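You operate a simulated robot arm through the tools that you are given. There is no shell and no other tool. Be economical: measure what you need, move in short steps, check, and stop when the job is done.

You run a simulated robot arm. Do the job below in one go: nothing can be reset, and whatever is moved stays where it is left.

Task
Take the white cloth and put it on the yellow tray. Push the cylinders door shut. Fetch the red box and set it on the middle of the titration bench. Put the blue-footed cylinder on the door end of the titration bench away on the top of the narrow wall shelf. Put the yellow box on the door end of the titration bench away on the middle of the titration bench. Take the red cap and leave it on the middle of the titration bench. Turn the temperature dial to 7 degrees. Any order will do. Set down upright: red box, blue-footed cylinder.

It is judged by the outcome, as a careful person would: the job done as asked, and still so three seconds after it is handed in. It fails if anything else is knocked over, pushed out of place, dropped, spilled or broken. Lids that push on must go on centred and level and be pressed home; caps that screw on are set level and turned clockwise until they are tight. Flat cloth is picked up by pressing the open fingertips on it (5 to 10 N) and closing them slowly along it; thin cloth reads only 2 to 8 mm in the jaws.

Robot
A 7-joint arm with a two-finger parallel gripper on a trunk, on a base that drives. Base frame: it is fixed to the floor where the robot stands at the start and does not move with it; the origin is under the middle of the robot, x ahead of it, y to its left, z up; the surface under the hand at the start is at about z = 650. Lengths are in mm, angles in degrees, forces in N, time in s.
Its first joint turns from -166.0 to 166.0 degrees. Places, roughly: blue-footed cylinder [-1750, 2500, 1000]; cylinders door [-1500, 1600, 400]; middle of the titration bench [-300, 1500, 800]; red box [-1500, 2250, 1000]; red cap (8x8x3 cm) [-3300, 1700, 900]; temperature dial [-3200, 1500, 800]; top of the narrow wall shelf (13x88 cm) [460, -1680, 1140]; white cloth (10x7x3 cm) [600, 100, 900]; yellow box [-1750, 2250, 1000]; yellow tray (23x16x3 cm) [-1500, 2400, 900]. Payload 4.4 kg.
The TCP is the grasp point between the finger pads, 23 mm short of the fingertips. In the tool frame z runs along the fingers and y along their closing line. The gripper opens to 94 mm. The fingers are 38 mm wide and 10 mm thick; the gripper's body (54 by 96 mm) begins 39 mm behind the TCP.
Orientation is that of the tool frame in the base frame, as [roll, pitch, yaw] about the fixed x, y, z axes, in that order (R = Rz(yaw) Ry(pitch) Rx(roll)). With the fingers straight down and closing along the base's y, the tool's x points along the base's -x, its y along +y and its z along -z.

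Tools
- The arm moves only by the tool play_rows. Its argument "series" is a list of rows, each a list of 3 entries, a list of its own where there are three numbers: the shift along the tool's x, y, z in units of 200 mm (1.0 is 200 mm), then the turn, a rotation vector about the tool's x, y, z in units of 120 degrees (1.0 is 120 degrees), then the finger opening in mm, from 0 to 94. In form: [[[x, y, z], [ax, ay, az], claw], ...]. A call has 1 to 8 rows; each row is the pose to reach, as a shift and turn from the pose commanded when the call began, along the tool's axes at that moment. A call with a number of a shift or a turn outside -1 to 1 is refused whole. Each row takes 0.2 s and may step no farther than 50 mm and 8.6 degrees from the row before; otherwise, or with a gripper value out of range, the whole call is refused. A pose out of reach is approached as far as the arm can. The call stops where the force on the tool passes 40 N (or 10 N more than at its start, if that is more) or the arm is blocked; 0.2 s more then pass. The fingers move at their own pace (about 108 mm/s each) and stop on an object; they squeeze with about 28 N. The grip force told is the motor's: it shows also when the fingers shut on nothing. Time passes only in rows, and 0.2 s behind the last, so rows that repeat a pose let the fingers close. The reply holds the time, the measured pose of the TCP, the force on the tool along the base axes, the opening and the grip force, in the units named above and with some noise, with the torque about the TCP (base axes, N m) and any sound that the robot's microphone picked up.
- Cameras (640 x 400 px; columns grow to the right, rows downward): "scene" is now at [180.4, 214.1, 1459.4]; the picture's right is [-0.23, -0.97, 0.00], its down [-0.65, 0.15, -0.75] and it looks along [0.73, -0.17, -0.67] (base axes); focal length 282 px, centre (320, 200). "wrist" rides on the gripper at [86, 16, -75] in the tool frame; the picture's right is [-0.18, 0.98, 0.00], its down [-0.58, -0.11, -0.81] and it looks along [-0.79, -0.15, 0.59] (tool axes); focal length 243 px, centre (320, 200). There is no depth. A picture from a camera that has moved, and an enlarged one, comes with that camera's place and axes in the base frame and with its lens.
- grab_frame(camera): a new picture of that camera. It takes no simulated time.
- roll_base(legs): drives the robot by 1 to 6 legs, each [ahead, left, turn to the left] in mm, mm and degrees, along the robot's own axes; the way and the turn of a leg run together, so that a leg with both is an arc; at most 1500 mm and 180 degrees a leg. The arm and the cameras ride along, it lands a little off, and it stops where it bumps. It gives what a move gives.
- pan_tilt(pan, tilt): turns the head with the scene camera to pan (to the left, within 120 degrees either way) and tilt (down, from -29 to 69), counted from straight ahead of the robot. It gives what a move gives.
- inspect(camera, box): a new picture of the part [left, top, right, bottom] of that camera's present view, enlarged. It takes no simulated time.
- sign_off(): hands the job in; it is judged then, once.

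Go step by step. Nothing tells you exact positions but the pictures and the camera data: compare them with the known pose of the tool, close in by small moves and look again before you grip or let go. The budget is 186 turns and 156 pictures, counting those below and the enlarged ones. Unless the task says otherwise, let go and move clear before handing in.

The tools are called after "Request:" by a JSON object that holds its "api" and its "payload". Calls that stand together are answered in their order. play_rows: Moves the arm, as the interface text tells. Its arguments: {"type":"object","properties":{"series":{"type":"array","items":{"type":"array"}}},"required":["series"]} The other tools are called the same way: roll_base (legs) drives the base; pan_tilt (pan, tilt) turns the head that bears the scene camera; grab_frame (camera) takes a picture; inspect (camera, box) takes an enlarged picture of a part of a camera's view; sign_off () hands the job in.

At the start:

```text
t: 0.0
position: [633.5, -38.1, 1049.1]
tool_rot: [180.0, 0.0, 180.0]
wrist_force: [0.3, -0.5, -0.5]
wrist_torque: [0.02, -0.02, 0.02]
gripper_width: 93.9
finger_force: 0.1
robot x, y, heading: [1.8, 1.3, -0.1]
head pan, tilt: [-13.3, 41.7]
```

scene: 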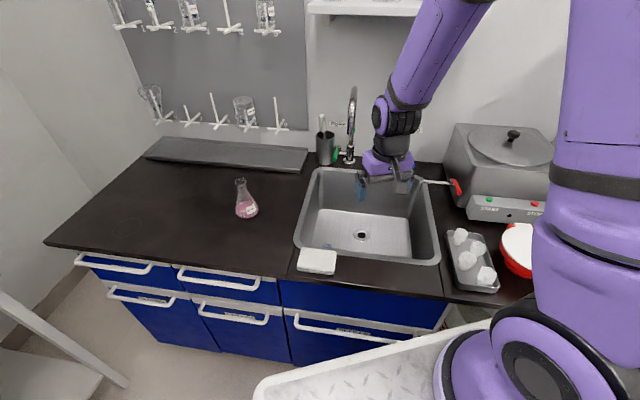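
wrist: 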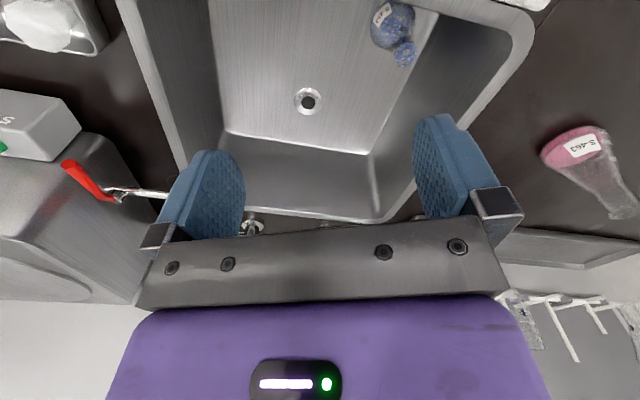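

The white cloth appears at the sink's front edge, at about (580, 130). I'll look closer at it first.

Request:
{"api": "inspect", "payload": {"camera": "scene", "box": [260, 220, 380, 295]}}

Request:
{"api": "pan_tilt", "payload": {"pan": 110, "tilt": 20}}

Request:
{"api": "grab_frame", "payload": {"camera": "scene"}}

```text
5.33 times, centred on (320, 258) of scene
camera zoom: at [180.4, 214.1, 1459.4], right [-0.23, -0.97, 0.0], down [-0.65, 0.15, -0.75], along [0.73, -0.17, -0.67], focal length 1504 px, centre (320, -107)
```

zoom: 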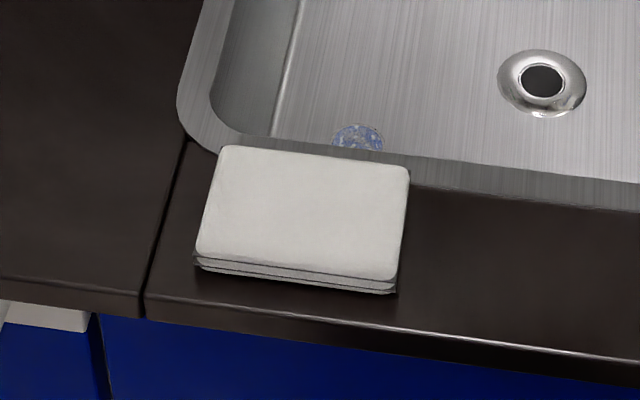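

```text
t: 2.0
position: [633.4, -38.5, 1049.3]
tool_rot: [-179.9, -0.1, 180.0]
wrist_force: [0.6, -0.4, 0.0]
wrist_torque: [0.03, 0.01, 0.01]
gripper_width: 94.1
finger_force: 0.2
robot x, y, heading: [1.8, -4.0, -0.2]
head pan, tilt: [110.0, 20.0]
```

```text
152 pictures are left
camera scene: at [67.0, 321.0, 1493.3], right [0.94, 0.34, 0.0], down [0.12, -0.32, -0.94], along [-0.32, 0.88, -0.34], focal length 282 px, centre (320, 200)
```

scene: 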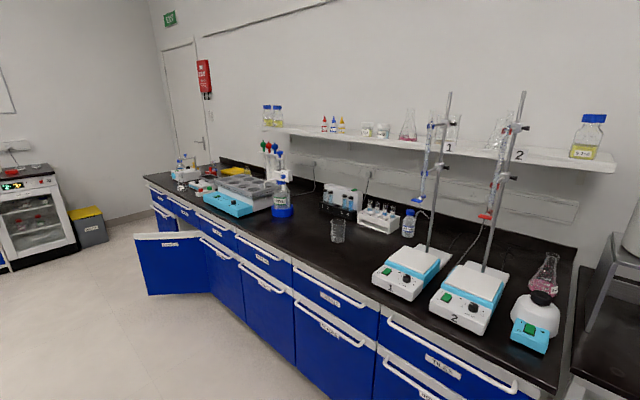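

The cloth is a folded stack about 85 mm along y and 60 mm along x. I'll go above it and turn the fingers so they close along x.

Request:
{"api": "play_rows", "payload": {"series": [[[0.04, 0.11, 0], [0, 0, 0.07], 94], [[0.08, 0.22, 0], [0, 0, 0.14], 94], [[0.12, 0.33, 0], [0, 0, 0.21], 94], [[0.15, 0.44, 0], [0, 0, 0.28], 94], [[0.18, 0.55, 0], [0, 0, 0.35], 94], [[0.21, 0.66, 0], [0, 0, 0.42], 94], [[0.24, 0.75, 0], [0, 0, 0.49], 94], [[0.26, 0.83, 0], [0, 0, 0.56], 94]]}}

Request:
{"api": "play_rows", "payload": {"series": [[[0, 0, 0], [0, 0, 0.07], 94], [[0, 0, 0], [0, 0, 0.14], 94], [[0, 0, 0], [0, 0, 0.19], 94]]}}

Request:
{"api": "pan_tilt", "payload": {"pan": 0, "tilt": 50}}

Request:
{"api": "grab_frame", "payload": {"camera": "wrist"}}

Request:
{"api": "grab_frame", "payload": {"camera": "scene"}}

```text
t: 3.8
position: [580.9, 128.7, 1049.9]
tool_rot: [180.0, 0.0, 112.8]
wrist_force: [0.6, -0.5, 0.0]
wrist_torque: [0.06, 0.01, 0.03]
gripper_width: 94.1
finger_force: 0.0
robot x, y, heading: [-0.9, -1.9, -0.0]
head pan, tilt: [110.0, 20.0]
```

```text
t: 4.6
position: [581.3, 129.0, 1049.5]
tool_rot: [180.0, -0.1, 89.7]
wrist_force: [1.0, 0.9, 0.4]
wrist_torque: [-0.03, -0.03, -0.01]
gripper_width: 94.1
finger_force: 0.0
robot x, y, heading: [-3.3, -0.5, 0.1]
head pan, tilt: [110.0, 20.0]
```

```text
t: 6.5
position: [581.0, 128.2, 1049.2]
tool_rot: [-179.9, 0.0, 90.0]
wrist_force: [0.2, -0.4, 0.4]
wrist_torque: [-0.01, 0.01, 0.0]
gripper_width: 94.1
finger_force: 0.0
robot x, y, heading: [2.4, -1.1, -0.5]
head pan, tilt: [0.0, 50.0]
```

```text
151 pictures are left
camera wrist: at [596.5, 215.6, 1123.0], right [0.98, -0.18, 0.0], down [-0.11, -0.58, 0.81], along [-0.15, -0.79, -0.59], focal length 243 px, centre (320, 200)
```

wrist: 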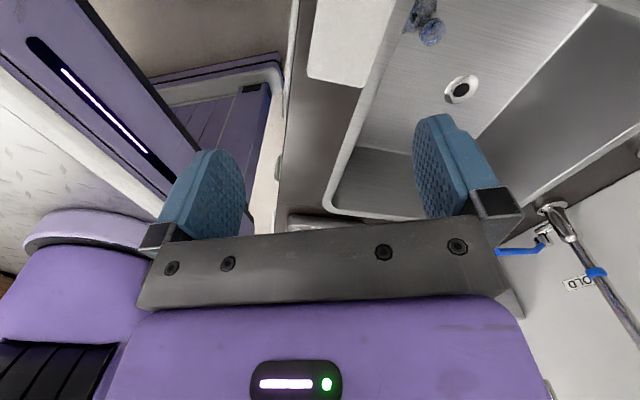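

```text
150 pictures are left
camera scene: at [175.8, 233.6, 1447.8], right [0.0, -1.0, 0.0], down [-0.77, 0.0, -0.64], along [0.64, 0.0, -0.77], focal length 282 px, centre (320, 200)
```

scene: 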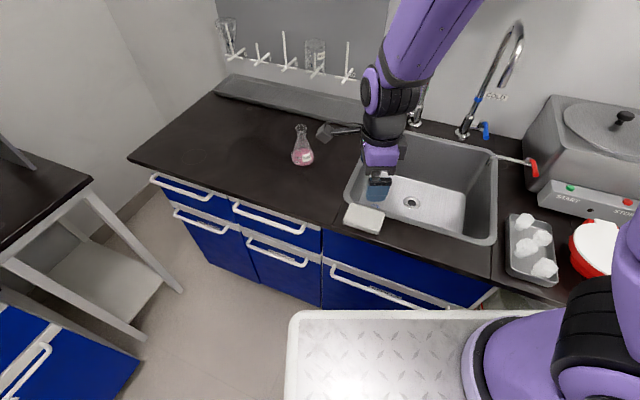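

The two views together put the cloth top at z≈863, centred near (603, 120), with its long axis turned about 20° from y. I'll align with that and descend partway.

Request:
{"api": "play_rows", "payload": {"series": [[[-0.02, 0.05, 0.1], [0, 0, 0.06], 94], [[-0.04, 0.11, 0.25], [0, 0, 0.12], 94], [[-0.04, 0.11, 0.45], [0, 0, 0.167], 94], [[-0.04, 0.11, 0.65], [0, 0, 0.167], 94]]}}

Request:
{"api": "grab_frame", "payload": {"camera": "wrist"}}

Request:
{"api": "inspect", "payload": {"camera": "scene", "box": [310, 150, 430, 250]}}

```text
t: 7.5
position: [605.3, 120.7, 917.0]
tool_rot: [-180.0, 0.0, 69.9]
wrist_force: [-0.3, 0.4, 0.5]
wrist_torque: [-0.02, -0.06, -0.02]
gripper_width: 93.9
finger_force: 0.0
robot x, y, heading: [0.7, 1.9, -0.0]
head pan, tilt: [0.0, 50.0]
```

```text
149 pictures are left
camera wrist: at [648.4, 195.2, 990.9], right [0.86, -0.51, 0.0], down [-0.3, -0.51, 0.81], along [-0.41, -0.69, -0.59], focal length 243 px, centre (320, 200)
```

wrist: 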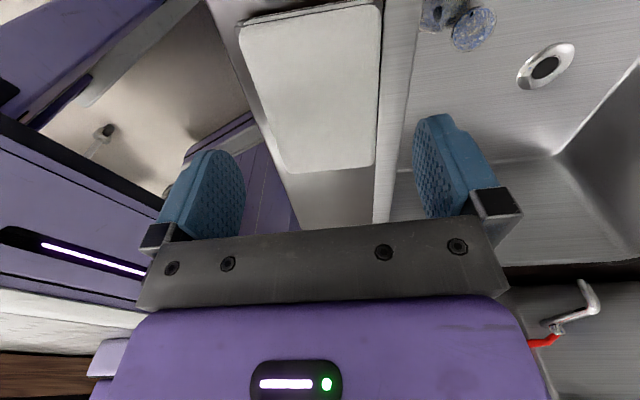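

```text
4.00 times, centred on (370, 200) of scene
camera zoom: at [175.2, 233.4, 1447.8], right [0.0, -1.0, 0.0], down [-0.77, 0.0, -0.64], along [0.64, 0.0, -0.77], focal length 1128 px, centre (120, 200)
```

zoom: 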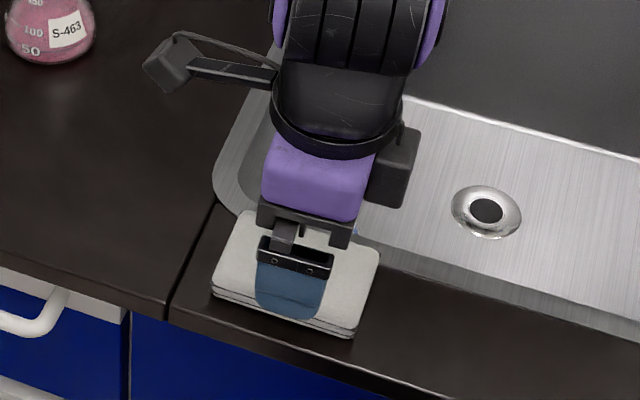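

The cloth is centred between the fingers. I'll go down carefully to just above the counter.

Request:
{"api": "play_rows", "payload": {"series": [[[0, -0.008, 0.1], [0, 0, 0], 94], [[0, -0.008, 0.2], [0, 0, 0], 94], [[0, -0.008, 0.24], [0, 0, 0], 94], [[0, -0.008, 0.27], [0, 0, 0], 94]]}}

Request:
{"api": "inspect", "payload": {"camera": "scene", "box": [310, 170, 430, 250]}}

Request:
{"api": "grab_frame", "payload": {"camera": "wrist"}}

```text
t: 8.3
position: [603.9, 120.2, 874.4]
tool_rot: [179.6, -0.2, 69.9]
wrist_force: [-7.7, -3.5, 29.3]
wrist_torque: [-1.05, -1.1, -0.43]
gripper_width: 91.2
finger_force: 0.1
robot x, y, heading: [-0.1, 3.3, 0.1]
head pan, tilt: [0.0, 50.0]
stopped in row 4: the force on the tool passed its limit at 60 N (the readings are from after the stop); the commanded pose is now the measured one
```

```text
5.00 times, centred on (370, 210) of scene
camera zoom: at [174.6, 233.2, 1447.9], right [0.0, -1.0, 0.0], down [-0.77, 0.0, -0.64], along [0.64, 0.0, -0.77], focal length 1410 px, centre (70, 150)
```

zoom: 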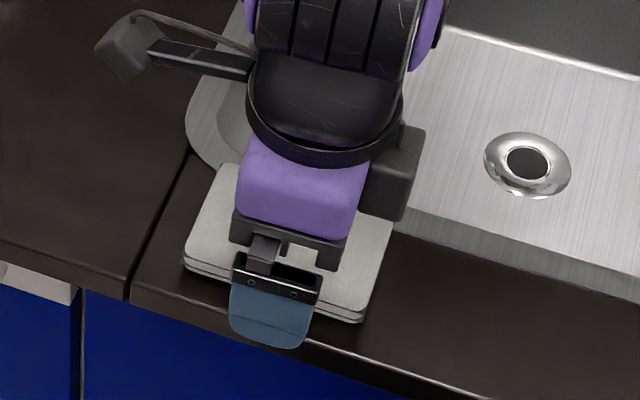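

```text
146 pictures are left
camera wrist: at [646.5, 196.1, 948.6], right [0.86, -0.51, 0.01], down [-0.31, -0.51, 0.8], along [-0.41, -0.69, -0.6], focal length 243 px, centre (320, 200)
```

wrist: 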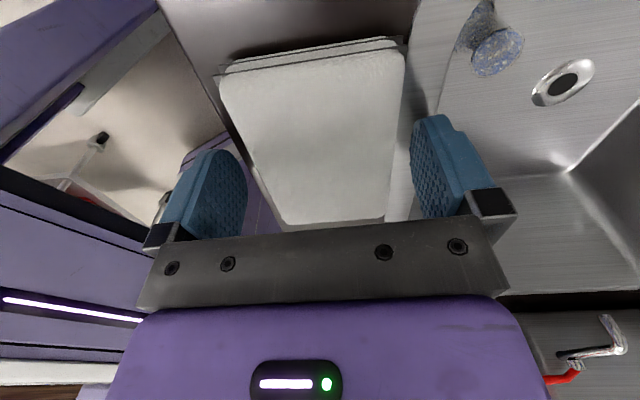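

The tips touched the counter or rim at z≈851, with the cloth between the fingers. I'll rise 3 mm and close.

Request:
{"api": "play_rows", "payload": {"series": [[[0, 0, -0.015], [0, 0, 0], 70], [[0, 0, -0.015], [0, 0, 0], 50], [[0, 0, -0.015], [0, 0, 0], 35], [[0, 0, -0.015], [0, 0, 0], 20], [[0, 0, -0.015], [0, 0, 0], 10], [[0, 0, -0.015], [0, 0, 0], 0], [[0, 0, -0.015], [0, 0, 0], 0]]}}

Request:
{"api": "play_rows", "payload": {"series": [[[0, 0, -0.2], [0, 0, 0], 0], [[0, 0, -0.4], [0, 0, 0], 0], [[0, 0, -0.6], [0, 0, 0], 0]]}}

Request:
{"api": "grab_frame", "payload": {"camera": "wrist"}}

Request:
{"api": "grab_frame", "payload": {"camera": "scene"}}

```text
t: 9.9
position: [603.7, 120.8, 876.5]
tool_rot: [179.8, -0.2, 69.8]
wrist_force: [-0.6, -0.2, 0.7]
wrist_torque: [-0.02, 0.02, 0.01]
gripper_width: 64.2
finger_force: 27.7
robot x, y, heading: [0.8, 2.2, 0.0]
head pan, tilt: [0.0, 50.0]
```

```text
t: 10.8
position: [603.5, 120.6, 996.2]
tool_rot: [179.6, -0.1, 69.9]
wrist_force: [0.4, -0.4, -0.3]
wrist_torque: [-0.02, 0.07, 0.0]
gripper_width: 64.3
finger_force: 28.3
robot x, y, heading: [0.5, -2.3, -0.2]
head pan, tilt: [0.0, 50.0]
```

```text
145 pictures are left
camera wrist: at [646.5, 195.7, 1070.2], right [0.86, -0.51, 0.0], down [-0.31, -0.51, 0.8], along [-0.41, -0.69, -0.59], focal length 243 px, centre (320, 200)
```

wrist: 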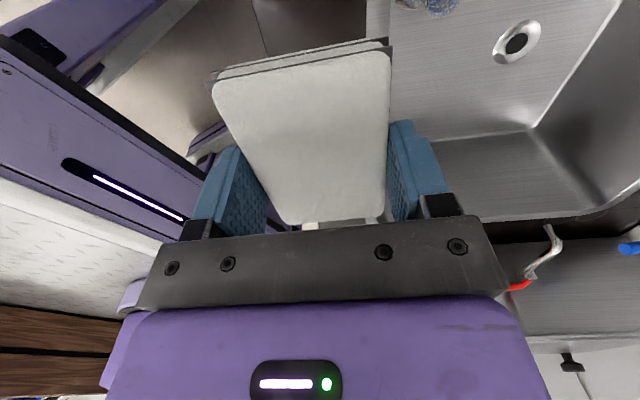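

```text
144 pictures are left
camera scene: at [176.4, 233.6, 1447.6], right [0.0, -1.0, 0.0], down [-0.77, 0.0, -0.64], along [0.64, 0.0, -0.77], focal length 282 px, centre (320, 200)
```

scene: 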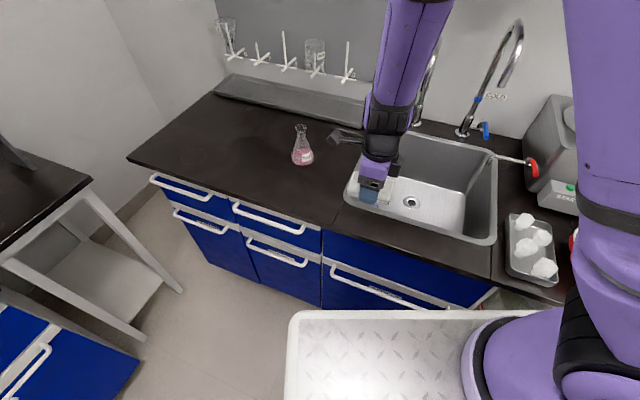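

The cloth is held. The titration bench appears slanted by about 22°, so facing it means a heading of about 67°. I'll back off, turn left and look along the bench.

Request:
{"api": "roll_base", "payload": {"legs": [[-450, 0, 0], [0, 0, 67.5]]}}

Request:
{"api": "pan_tilt", "payload": {"pan": 40, "tilt": 25}}

Request:
{"api": "grab_frame", "payload": {"camera": "scene"}}

```text
t: 12.6
position: [379.0, 117.7, 996.6]
tool_rot: [179.8, -0.3, 70.0]
wrist_force: [-0.1, -0.2, -0.9]
wrist_torque: [0.0, -0.07, 0.02]
gripper_width: 64.5
finger_force: 27.9
robot x, y, heading: [-223.2, -4.4, -0.4]
head pan, tilt: [0.0, 50.0]
stopped in leg 1: the robot was blocked; the commanded pose is now the measured one
```

```text
t: 13.6
position: [380.0, 117.3, 996.5]
tool_rot: [179.8, -0.3, 70.0]
wrist_force: [-0.8, -0.3, -0.4]
wrist_torque: [0.03, 0.01, -0.02]
gripper_width: 64.0
finger_force: 28.0
robot x, y, heading: [-224.7, -3.4, -0.2]
head pan, tilt: [40.0, 25.0]
```

```text
143 pictures are left
camera scene: at [-51.8, 290.0, 1485.2], right [0.64, -0.77, 0.0], down [-0.33, -0.27, -0.91], along [0.7, 0.58, -0.42], focal length 282 px, centre (320, 200)
```

scene: 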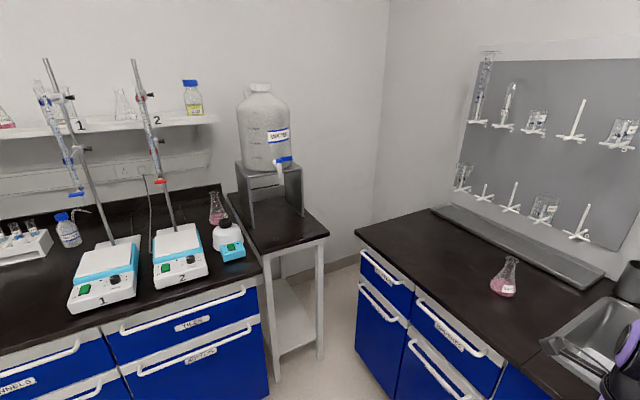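

Something behind blocked the base. I'll look backward on both sides.

Request:
{"api": "pan_tilt", "payload": {"pan": 120, "tilt": 40}}

Request:
{"api": "grab_frame", "payload": {"camera": "scene"}}

Request:
{"api": "pan_tilt", "payload": {"pan": -120, "tilt": 40}}

Request:
{"api": "grab_frame", "payload": {"camera": "scene"}}

```text
t: 15.2
position: [380.4, 117.2, 996.9]
tool_rot: [179.8, -0.4, 70.0]
wrist_force: [-0.7, 0.2, -1.0]
wrist_torque: [0.02, -0.02, 0.03]
gripper_width: 64.2
finger_force: 27.9
robot x, y, heading: [-223.8, -6.4, -0.2]
head pan, tilt: [120.0, 40.0]
```

```text
142 pictures are left
camera scene: at [-164.8, 304.9, 1461.9], right [0.87, 0.5, 0.0], down [0.32, -0.56, -0.77], along [-0.38, 0.67, -0.64], focal length 282 px, centre (320, 200)
```

scene: 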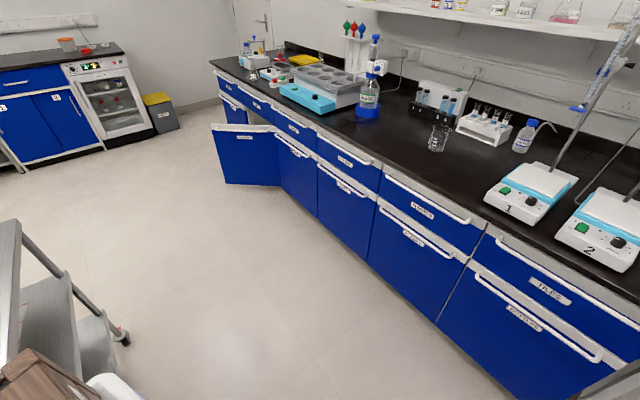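

```text
t: 18.6
position: [379.4, 117.2, 997.8]
tool_rot: [179.8, -0.2, 70.0]
wrist_force: [-0.3, -0.4, -1.0]
wrist_torque: [0.01, 0.0, -0.01]
gripper_width: 64.1
finger_force: 28.1
robot x, y, heading: [-222.9, -3.2, -0.2]
head pan, tilt: [-120.0, 40.0]
```

```text
141 pictures are left
camera scene: at [-165.4, 157.6, 1461.9], right [-0.86, 0.5, 0.0], down [0.32, 0.56, -0.77], along [-0.39, -0.66, -0.64], focal length 282 px, centre (320, 200)
```

scene: 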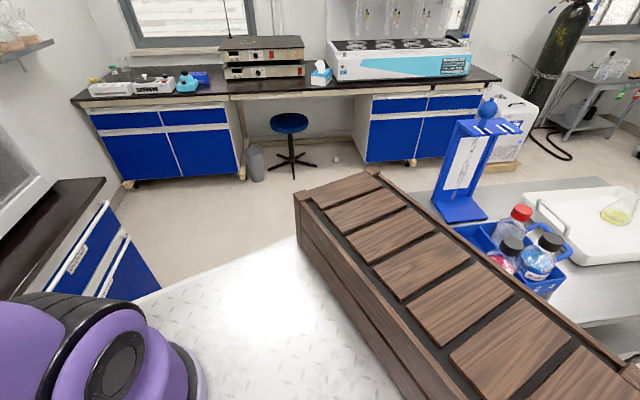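

A trolley stands behind me, and the corridor along the bench to my left is clear. I'll move ahead a little, strafe left, then turn to face the bench.

Request:
{"api": "roll_base", "payload": {"legs": [[120, 0, 0], [0, 250, 0], [0, 0, 67.5]]}}

Request:
{"api": "pan_tilt", "payload": {"pan": 60, "tilt": 35}}

Request:
{"api": "grab_frame", "payload": {"camera": "scene"}}

```text
t: 24.1
position: [25.5, 848.6, 997.8]
tool_rot: [179.7, -0.3, 136.8]
wrist_force: [0.0, -0.4, -0.2]
wrist_torque: [-0.02, 0.02, 0.01]
gripper_width: 64.4
finger_force: 28.0
robot x, y, heading: [-103.7, 245.2, 66.5]
head pan, tilt: [-120.0, 40.0]
```

```text
t: 26.8
position: [24.4, 849.4, 997.3]
tool_rot: [179.8, -0.2, 136.8]
wrist_force: [0.0, 0.0, 0.1]
wrist_torque: [-0.01, -0.01, -0.04]
gripper_width: 64.1
finger_force: 27.7
robot x, y, heading: [-104.1, 247.7, 66.5]
head pan, tilt: [60.0, 35.0]
```

```text
140 pictures are left
camera scene: at [-332.2, 502.9, 1469.5], right [0.8, 0.59, 0.0], down [0.34, -0.46, -0.82], along [-0.49, 0.66, -0.57], focal length 282 px, centre (320, 200)
```

scene: 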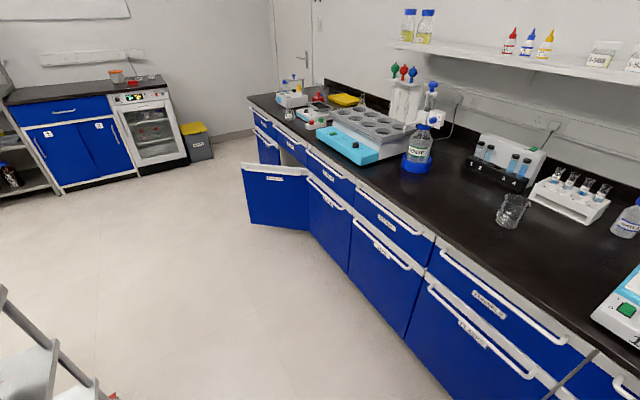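

The turn went fine. Before going closer I need the extent of my base, so I'll look down at it to the front and to the right.

Request:
{"api": "pan_tilt", "payload": {"pan": -20, "tilt": 69}}

Request:
{"api": "grab_frame", "payload": {"camera": "scene"}}

Request:
{"api": "pan_tilt", "payload": {"pan": -110, "tilt": 69}}

Request:
{"api": "grab_frame", "payload": {"camera": "scene"}}

Request:
{"api": "pan_tilt", "payload": {"pan": 90, "tilt": 69}}

Request:
{"api": "grab_frame", "payload": {"camera": "scene"}}

```text
t: 28.3
position: [25.0, 849.1, 997.3]
tool_rot: [179.8, -0.4, 136.8]
wrist_force: [0.3, -0.7, -0.1]
wrist_torque: [-0.01, -0.02, -0.02]
gripper_width: 64.0
finger_force: 28.2
robot x, y, heading: [-100.6, 246.6, 66.7]
head pan, tilt: [-20.0, 68.8]
```

```text
139 pictures are left
camera scene: at [-241.3, 472.7, 1425.8], right [0.73, -0.69, 0.0], down [-0.64, -0.68, -0.36], along [0.25, 0.26, -0.93], focal length 282 px, centre (320, 200)
```

scene: 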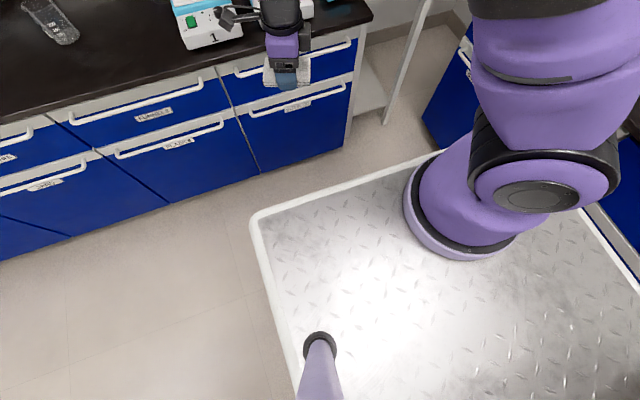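

```text
t: 30.0
position: [25.3, 848.5, 997.2]
tool_rot: [179.8, -0.3, 136.8]
wrist_force: [-0.7, 1.1, -0.1]
wrist_torque: [0.01, 0.03, 0.01]
gripper_width: 64.2
finger_force: 28.4
robot x, y, heading: [-105.4, 251.3, 66.2]
head pan, tilt: [-110.0, 68.8]
```

```text
138 pictures are left
camera scene: at [-239.2, 393.7, 1425.8], right [-0.69, -0.73, 0.0], down [-0.68, 0.64, -0.36], along [0.26, -0.25, -0.93], focal length 282 px, centre (320, 200)
```

scene: 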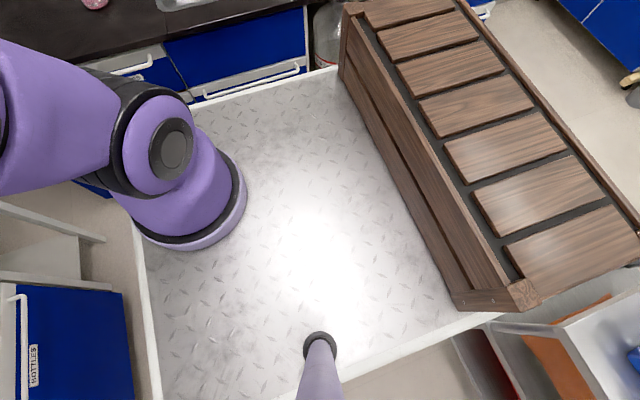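

```text
t: 32.9
position: [24.9, 849.6, 996.3]
tool_rot: [179.8, -0.3, 136.8]
wrist_force: [0.0, -0.5, -0.2]
wrist_torque: [0.0, 0.02, 0.0]
gripper_width: 64.2
finger_force: 28.3
robot x, y, heading: [-101.1, 249.0, 66.6]
head pan, tilt: [90.0, 68.8]
```

```text
137 pictures are left
camera scene: at [-331.0, 454.4, 1425.8], right [0.4, 0.92, 0.0], down [0.85, -0.37, -0.36], along [-0.33, 0.14, -0.93], focal length 282 px, centre (320, 200)
```

scene: 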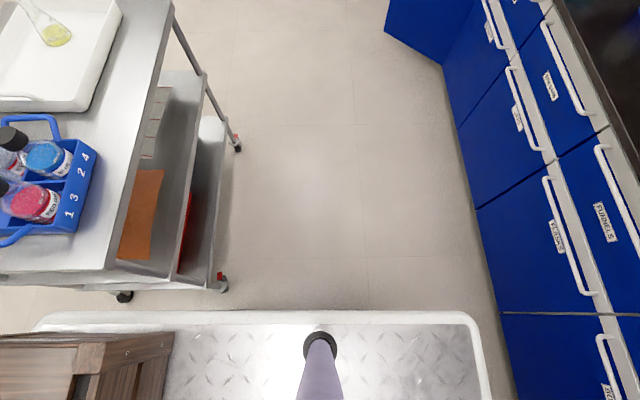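

The platform sits at z≈880. It extends about 370 mm ahead, 280 left and 360 right of my middle, with the arm towards the front right. The trolley and the open door leave a narrow lane, so I'll turn to drive along it lengthwise.

Request:
{"api": "roll_base", "payload": {"legs": [[60, 0, 0], [0, 0, 91]]}}

Request:
{"api": "pan_tilt", "payload": {"pan": -5, "tilt": 38}}

Request:
{"api": "grab_frame", "payload": {"camera": "scene"}}

```text
t: 37.7
position: [-681.8, 420.6, 996.2]
tool_rot: [179.9, -0.3, -132.1]
wrist_force: [-0.7, 0.8, -0.5]
wrist_torque: [0.0, -0.02, 0.05]
gripper_width: 64.4
finger_force: 28.1
robot x, y, heading: [-77.8, 303.1, 157.5]
head pan, tilt: [90.0, 68.8]
```

```text
t: 39.5
position: [-681.4, 420.9, 997.4]
tool_rot: [179.8, -0.4, -132.2]
wrist_force: [-0.2, 0.9, 0.1]
wrist_torque: [-0.01, 0.0, -0.01]
gripper_width: 64.4
finger_force: 28.3
robot x, y, heading: [-78.5, 303.3, 157.6]
head pan, tilt: [-5.0, 38.0]
```

```text
136 pictures are left
camera scene: at [-338.6, 163.1, 1464.9], right [0.46, 0.89, 0.0], down [0.55, -0.28, -0.79], along [-0.7, 0.36, -0.62], focal length 282 px, centre (320, 200)
```

scene: 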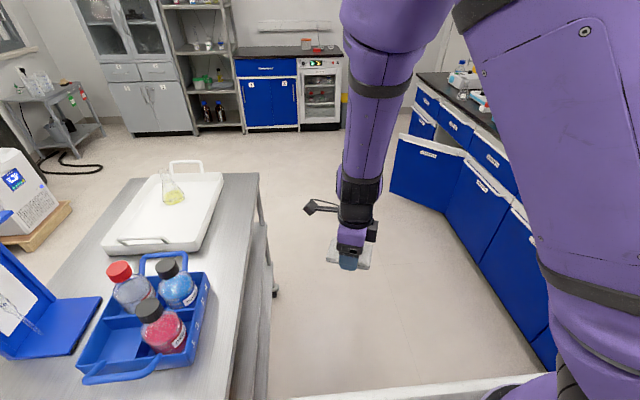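

The lane has about 90 mm of margin on each side, with the door tip at depth −285 and the trolley at −1120. I'll drive ahead halfway.

Request:
{"api": "roll_base", "payload": {"legs": [[1150, 0, 0]]}}

Request:
{"api": "pan_tilt", "payload": {"pan": -35, "tilt": 40}}

Request:
{"api": "grab_frame", "payload": {"camera": "scene"}}

```text
t: 45.3
position: [-1733.2, 865.2, 996.9]
tool_rot: [179.7, -0.3, -132.8]
wrist_force: [-0.7, -0.4, -0.8]
wrist_torque: [0.0, 0.01, 0.03]
gripper_width: 64.2
finger_force: 27.4
robot x, y, heading: [-1132.2, 743.6, 157.1]
head pan, tilt: [-5.0, 38.0]
```

```text
t: 46.2
position: [-1732.4, 864.4, 996.3]
tool_rot: [179.8, -0.3, -132.7]
wrist_force: [-0.5, 0.0, -0.4]
wrist_torque: [-0.01, -0.01, -0.02]
gripper_width: 64.0
finger_force: 27.6
robot x, y, heading: [-1129.0, 742.3, 157.1]
head pan, tilt: [-35.0, 40.0]
```

```text
135 pictures are left
camera scene: at [-1360.9, 636.0, 1461.9], right [0.85, 0.53, 0.0], down [0.34, -0.54, -0.77], along [-0.41, 0.65, -0.64], focal length 282 px, centre (320, 200)
```

scene: 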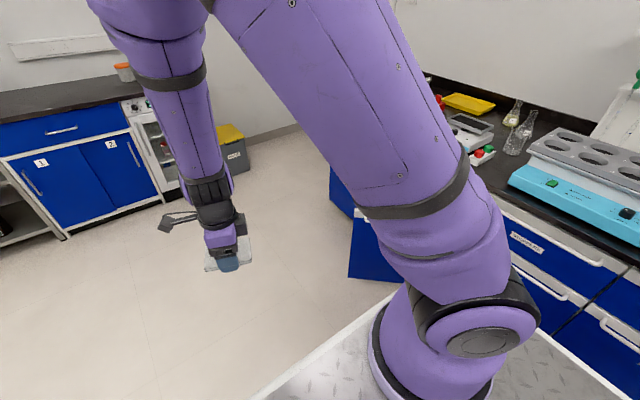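

Still centred in the lane, so I'll continue past the door, turn to face the bench and look.

Request:
{"api": "roll_base", "payload": {"legs": [[1270, 0, 0.4], [0, 0, -90]]}}

Request:
{"api": "pan_tilt", "payload": {"pan": -15, "tilt": 45}}

Request:
{"api": "grab_frame", "payload": {"camera": "scene"}}

```text
t: 56.5
position: [-2179.9, 1842.8, 996.3]
tool_rot: [179.8, -0.2, 136.5]
wrist_force: [0.0, -0.8, -1.0]
wrist_torque: [-0.02, 0.0, -0.01]
gripper_width: 64.2
finger_force: 27.4
robot x, y, heading: [-2309.5, 1240.3, 66.4]
head pan, tilt: [-35.0, 40.0]
```

```text
t: 57.3
position: [-2180.9, 1843.2, 997.1]
tool_rot: [179.8, -0.3, 136.5]
wrist_force: [0.1, 0.7, -0.3]
wrist_torque: [0.0, 0.01, 0.0]
gripper_width: 64.2
finger_force: 28.1
robot x, y, heading: [-2308.8, 1242.8, 66.2]
head pan, tilt: [-15.0, 45.0]
```

```text
134 pictures are left
camera scene: at [-2435.1, 1492.1, 1454.7], right [0.78, -0.63, 0.0], down [-0.44, -0.55, -0.71], along [0.44, 0.55, -0.71], focal length 282 px, centre (320, 200)
```

scene: 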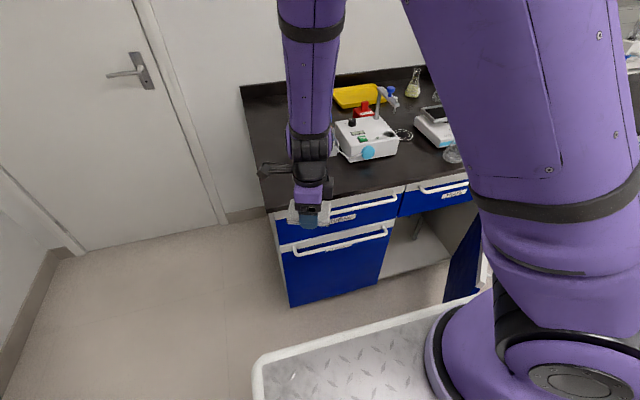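

I'm at the door end of the bench, with the yellow tray near the wall. I'll zoom in.

Request:
{"api": "inspect", "payload": {"camera": "scene", "box": [320, 50, 480, 170]}}

```text
3.33 times, centred on (400, 110) of scene
camera zoom: at [-2435.1, 1492.1, 1454.7], right [0.78, -0.63, 0.0], down [-0.44, -0.55, -0.71], along [0.44, 0.55, -0.71], focal length 940 px, centre (53, 500)
```

zoom: 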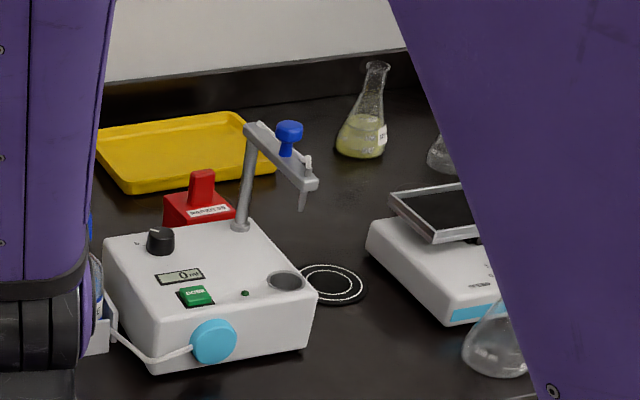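

The tray centre is about (−1502, 2368). I'll shift left to clear the door and approach the bench, then raise the hand.

Request:
{"api": "roll_base", "payload": {"legs": [[0, 80, 0], [270, 0, 1]]}}

Request:
{"api": "play_rows", "payload": {"series": [[[0, 0, -0.2], [0, 0, 0], 0], [[0, 0, -0.4], [0, 0, 0], 0], [[0, 0, -0.6], [0, 0, 0], 0], [[0, 0, -0.75], [0, 0, 0], 0]]}}

Request:
{"api": "pan_tilt", "payload": {"pan": -20, "tilt": 45}}

Request:
{"api": "grab_frame", "payload": {"camera": "scene"}}

Request:
{"api": "grab_frame", "payload": {"camera": "wrist"}}

```text
t: 59.9
position: [-2157.1, 2124.8, 996.2]
tool_rot: [179.8, -0.3, 137.4]
wrist_force: [0.8, 0.2, 0.3]
wrist_torque: [0.0, -0.03, 0.0]
gripper_width: 64.1
finger_force: 28.2
robot x, y, heading: [-2276.5, 1525.2, 67.0]
head pan, tilt: [-15.0, 45.0]
```

```text
t: 60.9
position: [-2156.8, 2125.2, 1146.4]
tool_rot: [179.9, -0.2, 137.5]
wrist_force: [0.3, 0.1, -0.5]
wrist_torque: [-0.03, -0.04, -0.01]
gripper_width: 63.9
finger_force: 28.1
robot x, y, heading: [-2278.5, 1521.3, 67.4]
head pan, tilt: [-15.0, 45.0]
```

```text
t: 61.5
position: [-2156.3, 2124.8, 1147.0]
tool_rot: [179.8, -0.3, 137.3]
wrist_force: [-0.8, -0.4, 0.2]
wrist_torque: [0.02, -0.01, -0.01]
gripper_width: 64.0
finger_force: 27.5
robot x, y, heading: [-2277.1, 1522.9, 67.1]
head pan, tilt: [-20.0, 45.0]
```

```text
132 pictures are left
camera scene: at [-2401.3, 1764.4, 1454.7], right [0.73, -0.68, 0.0], down [-0.48, -0.52, -0.71], along [0.48, 0.52, -0.71], focal length 282 px, centre (320, 200)
```

scene: 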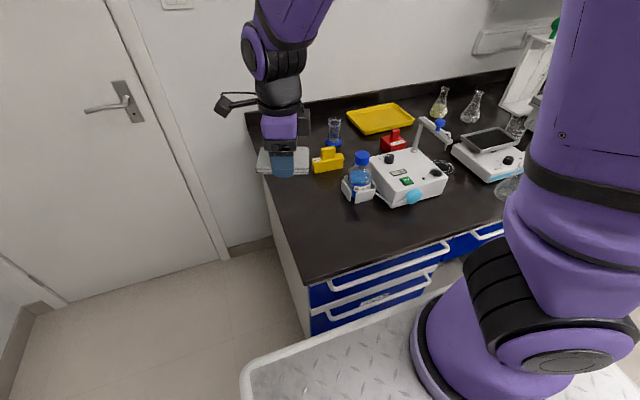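

```text
131 pictures are left
camera wrist: at [-2210.5, 2195.1, 1220.1], right [0.8, 0.6, 0.0], down [0.36, -0.48, 0.8], along [0.48, -0.64, -0.6], focal length 243 px, centre (320, 200)
```

wrist: 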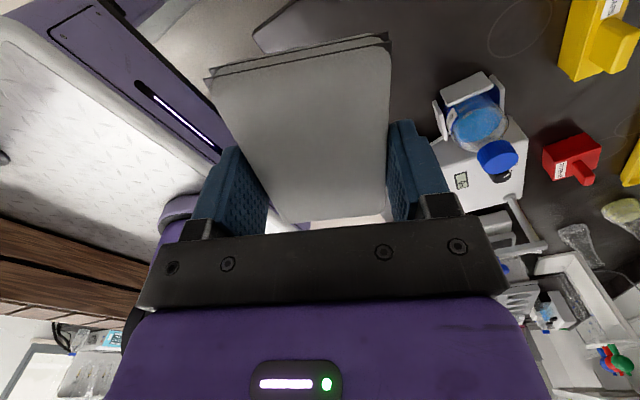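

All the items are visible. I'll carry the cloth over towards the tray at (−1498, 2375), staying high.

Request:
{"api": "play_rows", "payload": {"series": [[[-0.1, 0.197, 0], [0, 0, 0], 0], [[-0.2, 0.394, 0], [0, 0, 0], 0], [[-0.3, 0.59, 0], [0, 0, 0], 0], [[-0.396, 0.788, 0], [0, 0, 0], 0]]}}

Request:
{"api": "play_rows", "payload": {"series": [[[-0.1, 0.197, 0], [0, 0, 0], 0], [[-0.2, 0.394, 0], [0, 0, 0], 0], [[-0.3, 0.59, 0], [0, 0, 0], 0], [[-0.396, 0.788, 0], [0, 0, 0], 0]]}}

Request:
{"api": "play_rows", "payload": {"series": [[[-0.1, 0.197, 0], [0, 0, 0], 0], [[-0.2, 0.394, 0], [0, 0, 0], 0], [[-0.3, 0.59, 0], [0, 0, 0], 0], [[-0.396, 0.788, 0], [0, 0, 0], 0]]}}

Request:
{"api": "play_rows", "payload": {"series": [[[-0.1, 0.197, 0], [0, 0, -0.05], 0], [[-0.2, 0.394, 0], [0, 0, -0.1], 0], [[-0.3, 0.59, 0], [0, 0, -0.15], 0], [[-0.396, 0.788, 0], [0, 0, -0.19], 0]]}}

Request:
{"api": "grab_frame", "payload": {"camera": "scene"}}

Request:
{"api": "grab_frame", "payload": {"camera": "wrist"}}

```text
t: 62.5
position: [-1991.7, 2187.2, 1145.1]
tool_rot: [179.7, -0.3, 137.5]
wrist_force: [-0.6, 0.5, -0.2]
wrist_torque: [0.02, -0.02, 0.0]
gripper_width: 64.3
finger_force: 28.1
robot x, y, heading: [-2277.6, 1522.0, 67.3]
head pan, tilt: [-20.0, 45.0]
```

```text
t: 63.5
position: [-1824.5, 2248.1, 1149.2]
tool_rot: [179.7, -0.3, 137.5]
wrist_force: [-0.8, 0.6, -0.1]
wrist_torque: [-0.06, -0.02, 0.0]
gripper_width: 64.1
finger_force: 28.4
robot x, y, heading: [-2277.6, 1523.7, 67.1]
head pan, tilt: [-20.0, 45.0]
```

```text
t: 64.5
position: [-1660.9, 2312.4, 1149.9]
tool_rot: [179.7, -0.3, 137.5]
wrist_force: [-0.7, 0.2, 0.7]
wrist_torque: [-0.05, -0.04, 0.02]
gripper_width: 64.2
finger_force: 28.2
robot x, y, heading: [-2274.8, 1524.2, 67.3]
head pan, tilt: [-20.0, 45.0]
```

```text
t: 65.5
position: [-1526.0, 2340.9, 1134.0]
tool_rot: [-179.8, -0.4, 159.1]
wrist_force: [2.3, 0.1, -5.3]
wrist_torque: [-0.03, 0.08, 0.04]
gripper_width: 64.4
finger_force: 27.3
out of reach, approached as far as the arm can: row 3, 4
robot x, y, heading: [-2276.8, 1522.7, 67.1]
head pan, tilt: [-20.0, 45.0]
```

```text
130 pictures are left
camera scene: at [-2399.3, 1765.9, 1454.5], right [0.73, -0.68, 0.0], down [-0.48, -0.52, -0.71], along [0.48, 0.52, -0.71], focal length 282 px, centre (320, 200)
```

scene: 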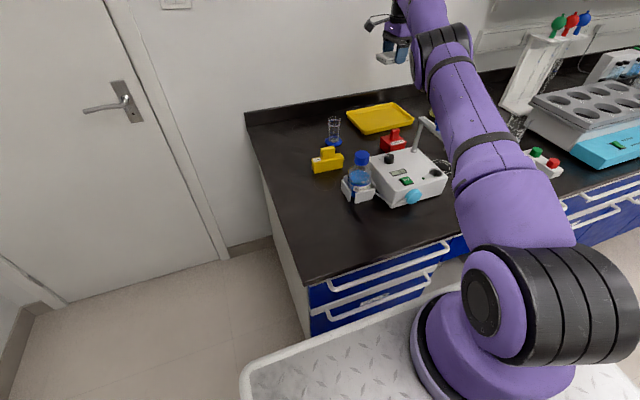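

```text
129 pictures are left
camera wrist: at [-1604.1, 2387.1, 1207.5], right [0.52, 0.85, 0.0], down [0.51, -0.31, 0.8], along [0.68, -0.42, -0.6], focal length 243 px, centre (320, 200)
```

wrist: 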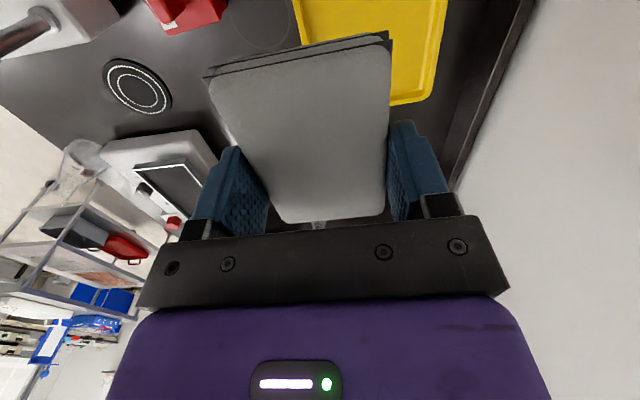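

At that height the tray is just out of reach, so I'll nudge the base 40 mm ahead and check the hand over the tray.

Request:
{"api": "roll_base", "payload": {"legs": [[40, 0, 0]]}}

Request:
{"api": "play_rows", "payload": {"series": [[[0, 0, 0.2], [0, 0, 0], 0], [[0, 0, 0.4], [0, 0, 0], 0], [[0, 0, 0.6], [0, 0, 0], 0]]}}

Request:
{"api": "grab_frame", "payload": {"camera": "wrist"}}

Request:
{"api": "grab_frame", "payload": {"camera": "scene"}}

```text
t: 66.4
position: [-1516.0, 2379.1, 1139.8]
tool_rot: [179.7, -0.2, 159.3]
wrist_force: [0.2, -0.6, -1.1]
wrist_torque: [-0.03, 0.05, 0.01]
gripper_width: 64.2
finger_force: 27.8
robot x, y, heading: [-2259.0, 1556.6, 67.4]
head pan, tilt: [-20.0, 45.0]
```

```text
t: 67.2
position: [-1516.2, 2380.7, 1019.2]
tool_rot: [179.6, -0.2, 159.3]
wrist_force: [-0.2, 0.0, 1.0]
wrist_torque: [0.01, 0.0, 0.01]
gripper_width: 64.3
finger_force: 27.9
robot x, y, heading: [-2261.2, 1559.0, 67.1]
head pan, tilt: [-20.0, 45.0]
```

```text
128 pictures are left
camera wrist: at [-1593.5, 2426.1, 1093.3], right [0.52, 0.85, 0.01], down [0.51, -0.31, 0.8], along [0.69, -0.41, -0.59], focal length 243 px, centre (320, 200)
```

wrist: 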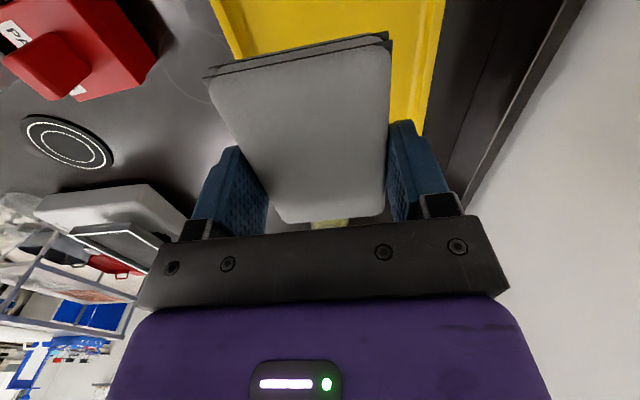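

```text
127 pictures are left
camera scene: at [-2386.3, 1800.6, 1454.7], right [0.73, -0.68, 0.0], down [-0.48, -0.52, -0.71], along [0.48, 0.52, -0.71], focal length 282 px, centre (320, 200)
```

scene: 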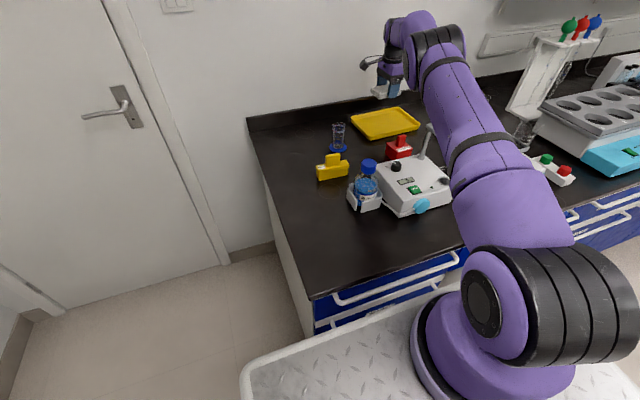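

Close. I'll correct by about 12 mm across and 18 mm along the tray, then lower in steps.

Request:
{"api": "play_rows", "payload": {"series": [[[-0.05, 0.03, 0.15], [0, 0, 0], 0], [[-0.09, 0.06, 0.35], [0, 0, 0], 0], [[-0.09, 0.06, 0.5], [0, 0, 0], 0], [[-0.09, 0.06, 0.53], [0, 0, 0], 0]]}}

Request:
{"api": "grab_frame", "payload": {"camera": "wrist"}}

Request:
{"api": "inspect", "payload": {"camera": "scene", "box": [310, 80, 450, 180]}}

```text
t: 68.2
position: [-1499.2, 2380.5, 914.1]
tool_rot: [179.7, -0.2, 159.3]
wrist_force: [-0.7, 0.2, -0.2]
wrist_torque: [-0.02, -0.03, -0.02]
gripper_width: 64.3
finger_force: 28.0
out of reach, approached as far as the arm can: row 2, 3, 4
robot x, y, heading: [-2263.9, 1558.5, 67.2]
head pan, tilt: [-20.0, 45.0]
```

```text
126 pictures are left
camera wrist: at [-1575.9, 2426.2, 987.8], right [0.52, 0.85, 0.01], down [0.51, -0.31, 0.8], along [0.69, -0.42, -0.59], focal length 243 px, centre (320, 200)
```

wrist: 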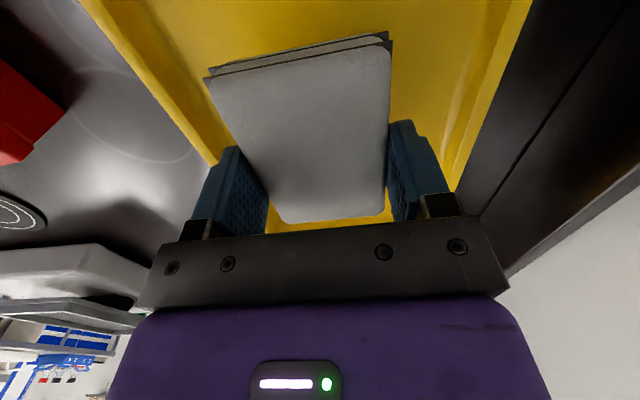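

```text
4.00 times, centred on (380, 130) of scene
camera zoom: at [-2386.0, 1800.9, 1454.7], right [0.73, -0.68, 0.0], down [-0.48, -0.52, -0.71], along [0.48, 0.52, -0.71], focal length 1128 px, centre (80, 480)
```

zoom: 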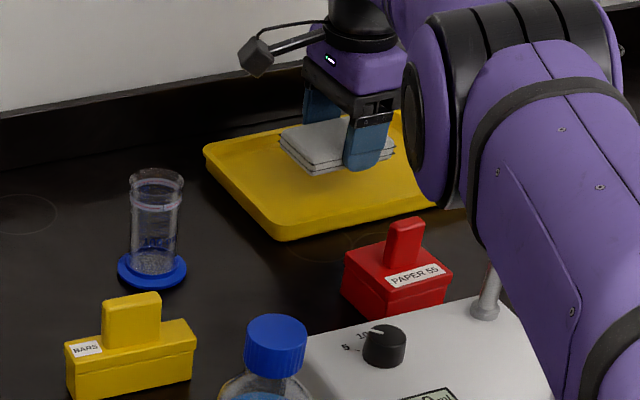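

The cloth is over the middle of the tray. I'll lower in small steps until contact.

Request:
{"api": "play_rows", "payload": {"series": [[[0, 0, 0.04], [0, 0, 0], 0], [[0, 0, 0.08], [0, 0, 0], 0], [[0, 0, 0.11], [0, 0, 0], 0], [[0, 0, 0.14], [0, 0, 0], 0]]}}

Request:
{"api": "inspect", "payload": {"camera": "scene", "box": [350, 80, 430, 140]}}

```text
t: 69.2
position: [-1499.7, 2379.7, 886.4]
tool_rot: [179.6, -0.2, 159.3]
wrist_force: [0.3, 0.0, -0.9]
wrist_torque: [-0.01, -0.02, -0.02]
gripper_width: 64.1
finger_force: 27.6
robot x, y, heading: [-2261.5, 1561.2, 67.2]
head pan, tilt: [-20.0, 45.0]
```

```text
6.67 times, centred on (390, 110) of scene
camera zoom: at [-2386.1, 1800.9, 1454.7], right [0.73, -0.68, 0.0], down [-0.48, -0.52, -0.71], along [0.48, 0.52, -0.71], focal length 1880 px, centre (-147, 800)
```

zoom: 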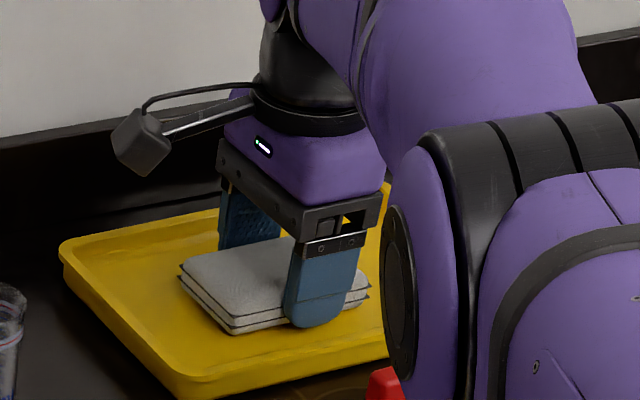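

Request:
{"api": "play_rows", "payload": {"series": [[[0, 0, 0.02], [0, 0, 0], 0], [[0, 0, 0.04], [0, 0, 0], 0]]}}

Request:
{"api": "inspect", "payload": {"camera": "scene", "box": [350, 80, 430, 140]}}

```text
t: 69.8
position: [-1500.4, 2381.8, 884.2]
tool_rot: [179.3, -0.1, 159.3]
wrist_force: [5.2, -1.0, 31.3]
wrist_torque: [-0.19, 0.27, -0.01]
gripper_width: 64.4
finger_force: 28.0
robot x, y, heading: [-2261.5, 1557.5, 67.1]
head pan, tilt: [-20.0, 45.0]
```

```text
6.67 times, centred on (390, 110) of scene
camera zoom: at [-2386.9, 1799.7, 1454.8], right [0.73, -0.68, 0.0], down [-0.48, -0.52, -0.71], along [0.48, 0.52, -0.71], focal length 1880 px, centre (-147, 800)
```

zoom: 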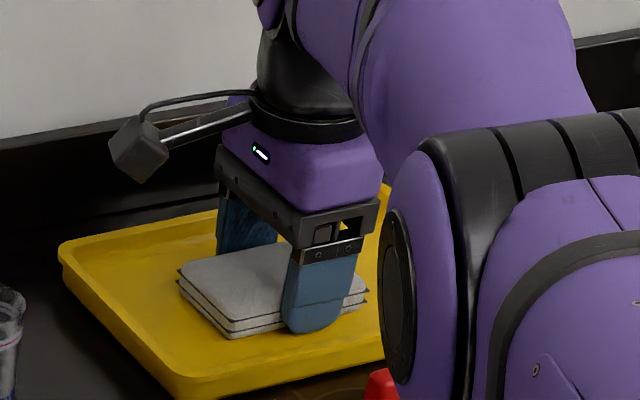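

Contact made. I'll ease off and release.

Request:
{"api": "play_rows", "payload": {"series": [[[0, 0, -0.03], [0, 0, 0], 0], [[0, 0, -0.03], [0, 0, 0], 75], [[0, 0, -0.03], [0, 0, 0], 88], [[0, 0, -0.03], [0, 0, 0], 88]]}}

Request:
{"api": "play_rows", "payload": {"series": [[[0, 0, -0.1], [0, 0, 0], 88], [[0, 0, -0.3], [0, 0, 0], 88], [[0, 0, -0.5], [0, 0, 0], 88], [[0, 0, -0.7], [0, 0, 0], 88], [[0, 0, -0.9], [0, 0, 0], 88]]}}

Request:
{"api": "grab_frame", "payload": {"camera": "wrist"}}

Request:
{"api": "inspect", "payload": {"camera": "scene", "box": [310, 80, 450, 180]}}

```text
t: 70.8
position: [-1500.9, 2380.0, 883.2]
tool_rot: [179.6, -0.2, 159.3]
wrist_force: [0.3, -0.4, 0.5]
wrist_torque: [0.06, 0.02, 0.01]
gripper_width: 88.1
finger_force: 0.0
robot x, y, heading: [-2261.6, 1560.1, 67.3]
head pan, tilt: [-20.0, 45.0]
```

```text
t: 72.0
position: [-1499.9, 2379.0, 1063.7]
tool_rot: [179.7, -0.2, 159.2]
wrist_force: [-0.1, 0.7, -0.3]
wrist_torque: [0.03, 0.02, 0.01]
gripper_width: 88.1
finger_force: 0.0
robot x, y, heading: [-2263.5, 1561.8, 67.6]
head pan, tilt: [-20.0, 45.0]
```

```text
122 pictures are left
camera wrist: at [-1576.1, 2425.3, 1138.0], right [0.52, 0.85, 0.0], down [0.51, -0.31, 0.8], along [0.69, -0.42, -0.59], focal length 243 px, centre (320, 200)
```

wrist: 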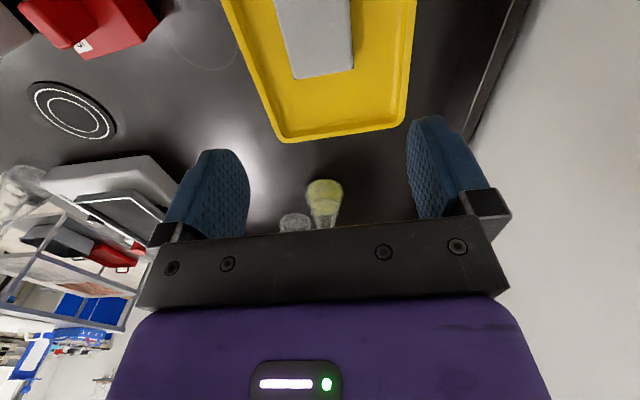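

```text
4.00 times, centred on (380, 130) of scene
camera zoom: at [-2385.9, 1801.2, 1454.6], right [0.73, -0.68, 0.0], down [-0.48, -0.52, -0.71], along [0.48, 0.52, -0.71], focal length 1128 px, centre (80, 480)
```

zoom: 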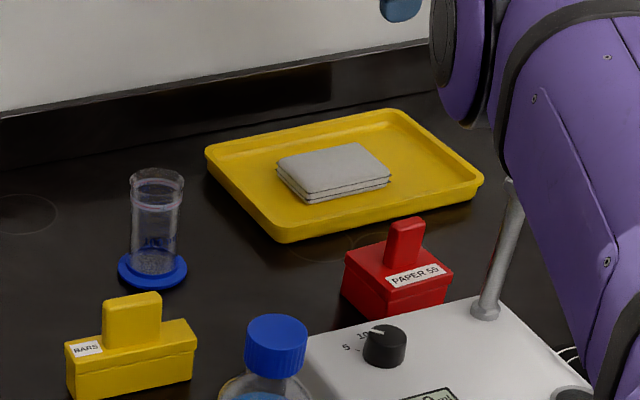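

The cloth lies in the tray. Next is the yellow box at roughly (−1877, 2294), so I'll move above it with the fingers closing across the bench depth.

Request:
{"api": "play_rows", "payload": {"series": [[[0.2, -0.13, 0], [0, 0, 0], 94], [[0.4, -0.26, 0], [0, 0, 0], 94], [[0.6, -0.4, 0], [0, 0, 0], 94], [[0.805, -0.533, 0], [0, 0, 0], 94]]}}

Request:
{"api": "play_rows", "payload": {"series": [[[0.2, -0.13, 0], [0, 0, 0], 94], [[0.4, -0.26, 0], [0, 0, 0], 94], [[0.6, -0.4, 0], [0, 0, 0], 94], [[0.805, -0.533, 0], [0, 0, 0], 94]]}}

Request:
{"api": "grab_frame", "payload": {"camera": "wrist"}}

Request:
{"api": "inspect", "payload": {"camera": "scene", "box": [290, 80, 450, 200]}}

```text
t: 73.0
position: [-1590.9, 2452.1, 1080.8]
tool_rot: [179.6, -0.3, 159.2]
wrist_force: [0.3, -0.2, 0.7]
wrist_torque: [0.07, 0.06, 0.02]
gripper_width: 94.0
finger_force: 0.0
out of reach, approached as far as the arm can: row 1, 2, 3, 4
robot x, y, heading: [-2260.5, 1560.9, 67.2]
head pan, tilt: [-20.0, 45.0]
```

```text
t: 74.0
position: [-1726.2, 2528.5, 1099.0]
tool_rot: [179.7, -0.2, 159.3]
wrist_force: [1.7, -0.1, 0.8]
wrist_torque: [0.07, 0.09, -0.04]
gripper_width: 93.9
finger_force: 0.1
out of reach, approached as far as the arm can: row 1, 2, 3, 4
robot x, y, heading: [-2262.2, 1556.9, 67.3]
head pan, tilt: [-20.0, 45.0]
```

```text
120 pictures are left
camera wrist: at [-1803.2, 2575.7, 1173.0], right [0.52, 0.85, 0.0], down [0.51, -0.31, 0.8], along [0.69, -0.42, -0.59], focal length 243 px, centre (320, 200)
```

wrist: 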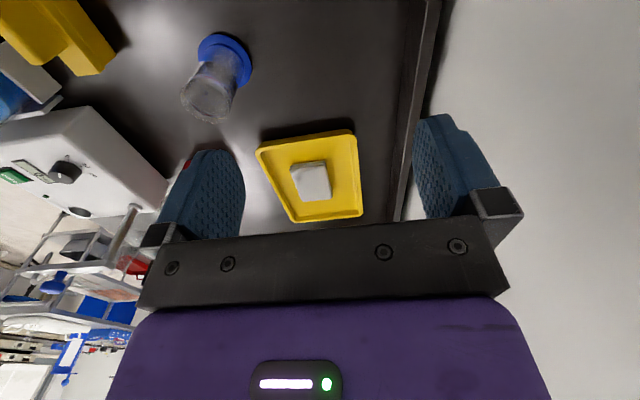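

```text
3.33 times, centred on (370, 140) of scene
camera zoom: at [-2385.2, 1800.8, 1454.8], right [0.73, -0.68, 0.0], down [-0.48, -0.52, -0.71], along [0.48, 0.52, -0.71], focal length 940 px, centre (153, 400)
```

zoom: 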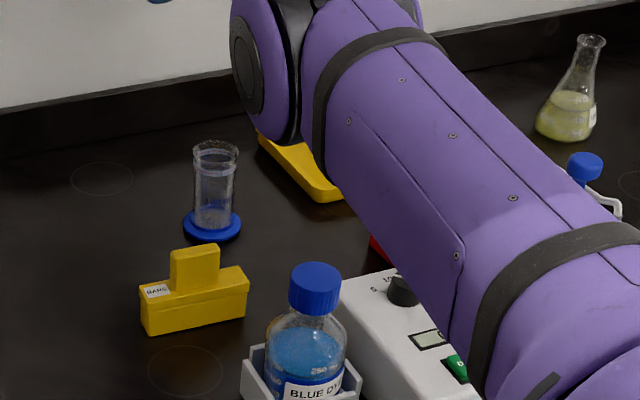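

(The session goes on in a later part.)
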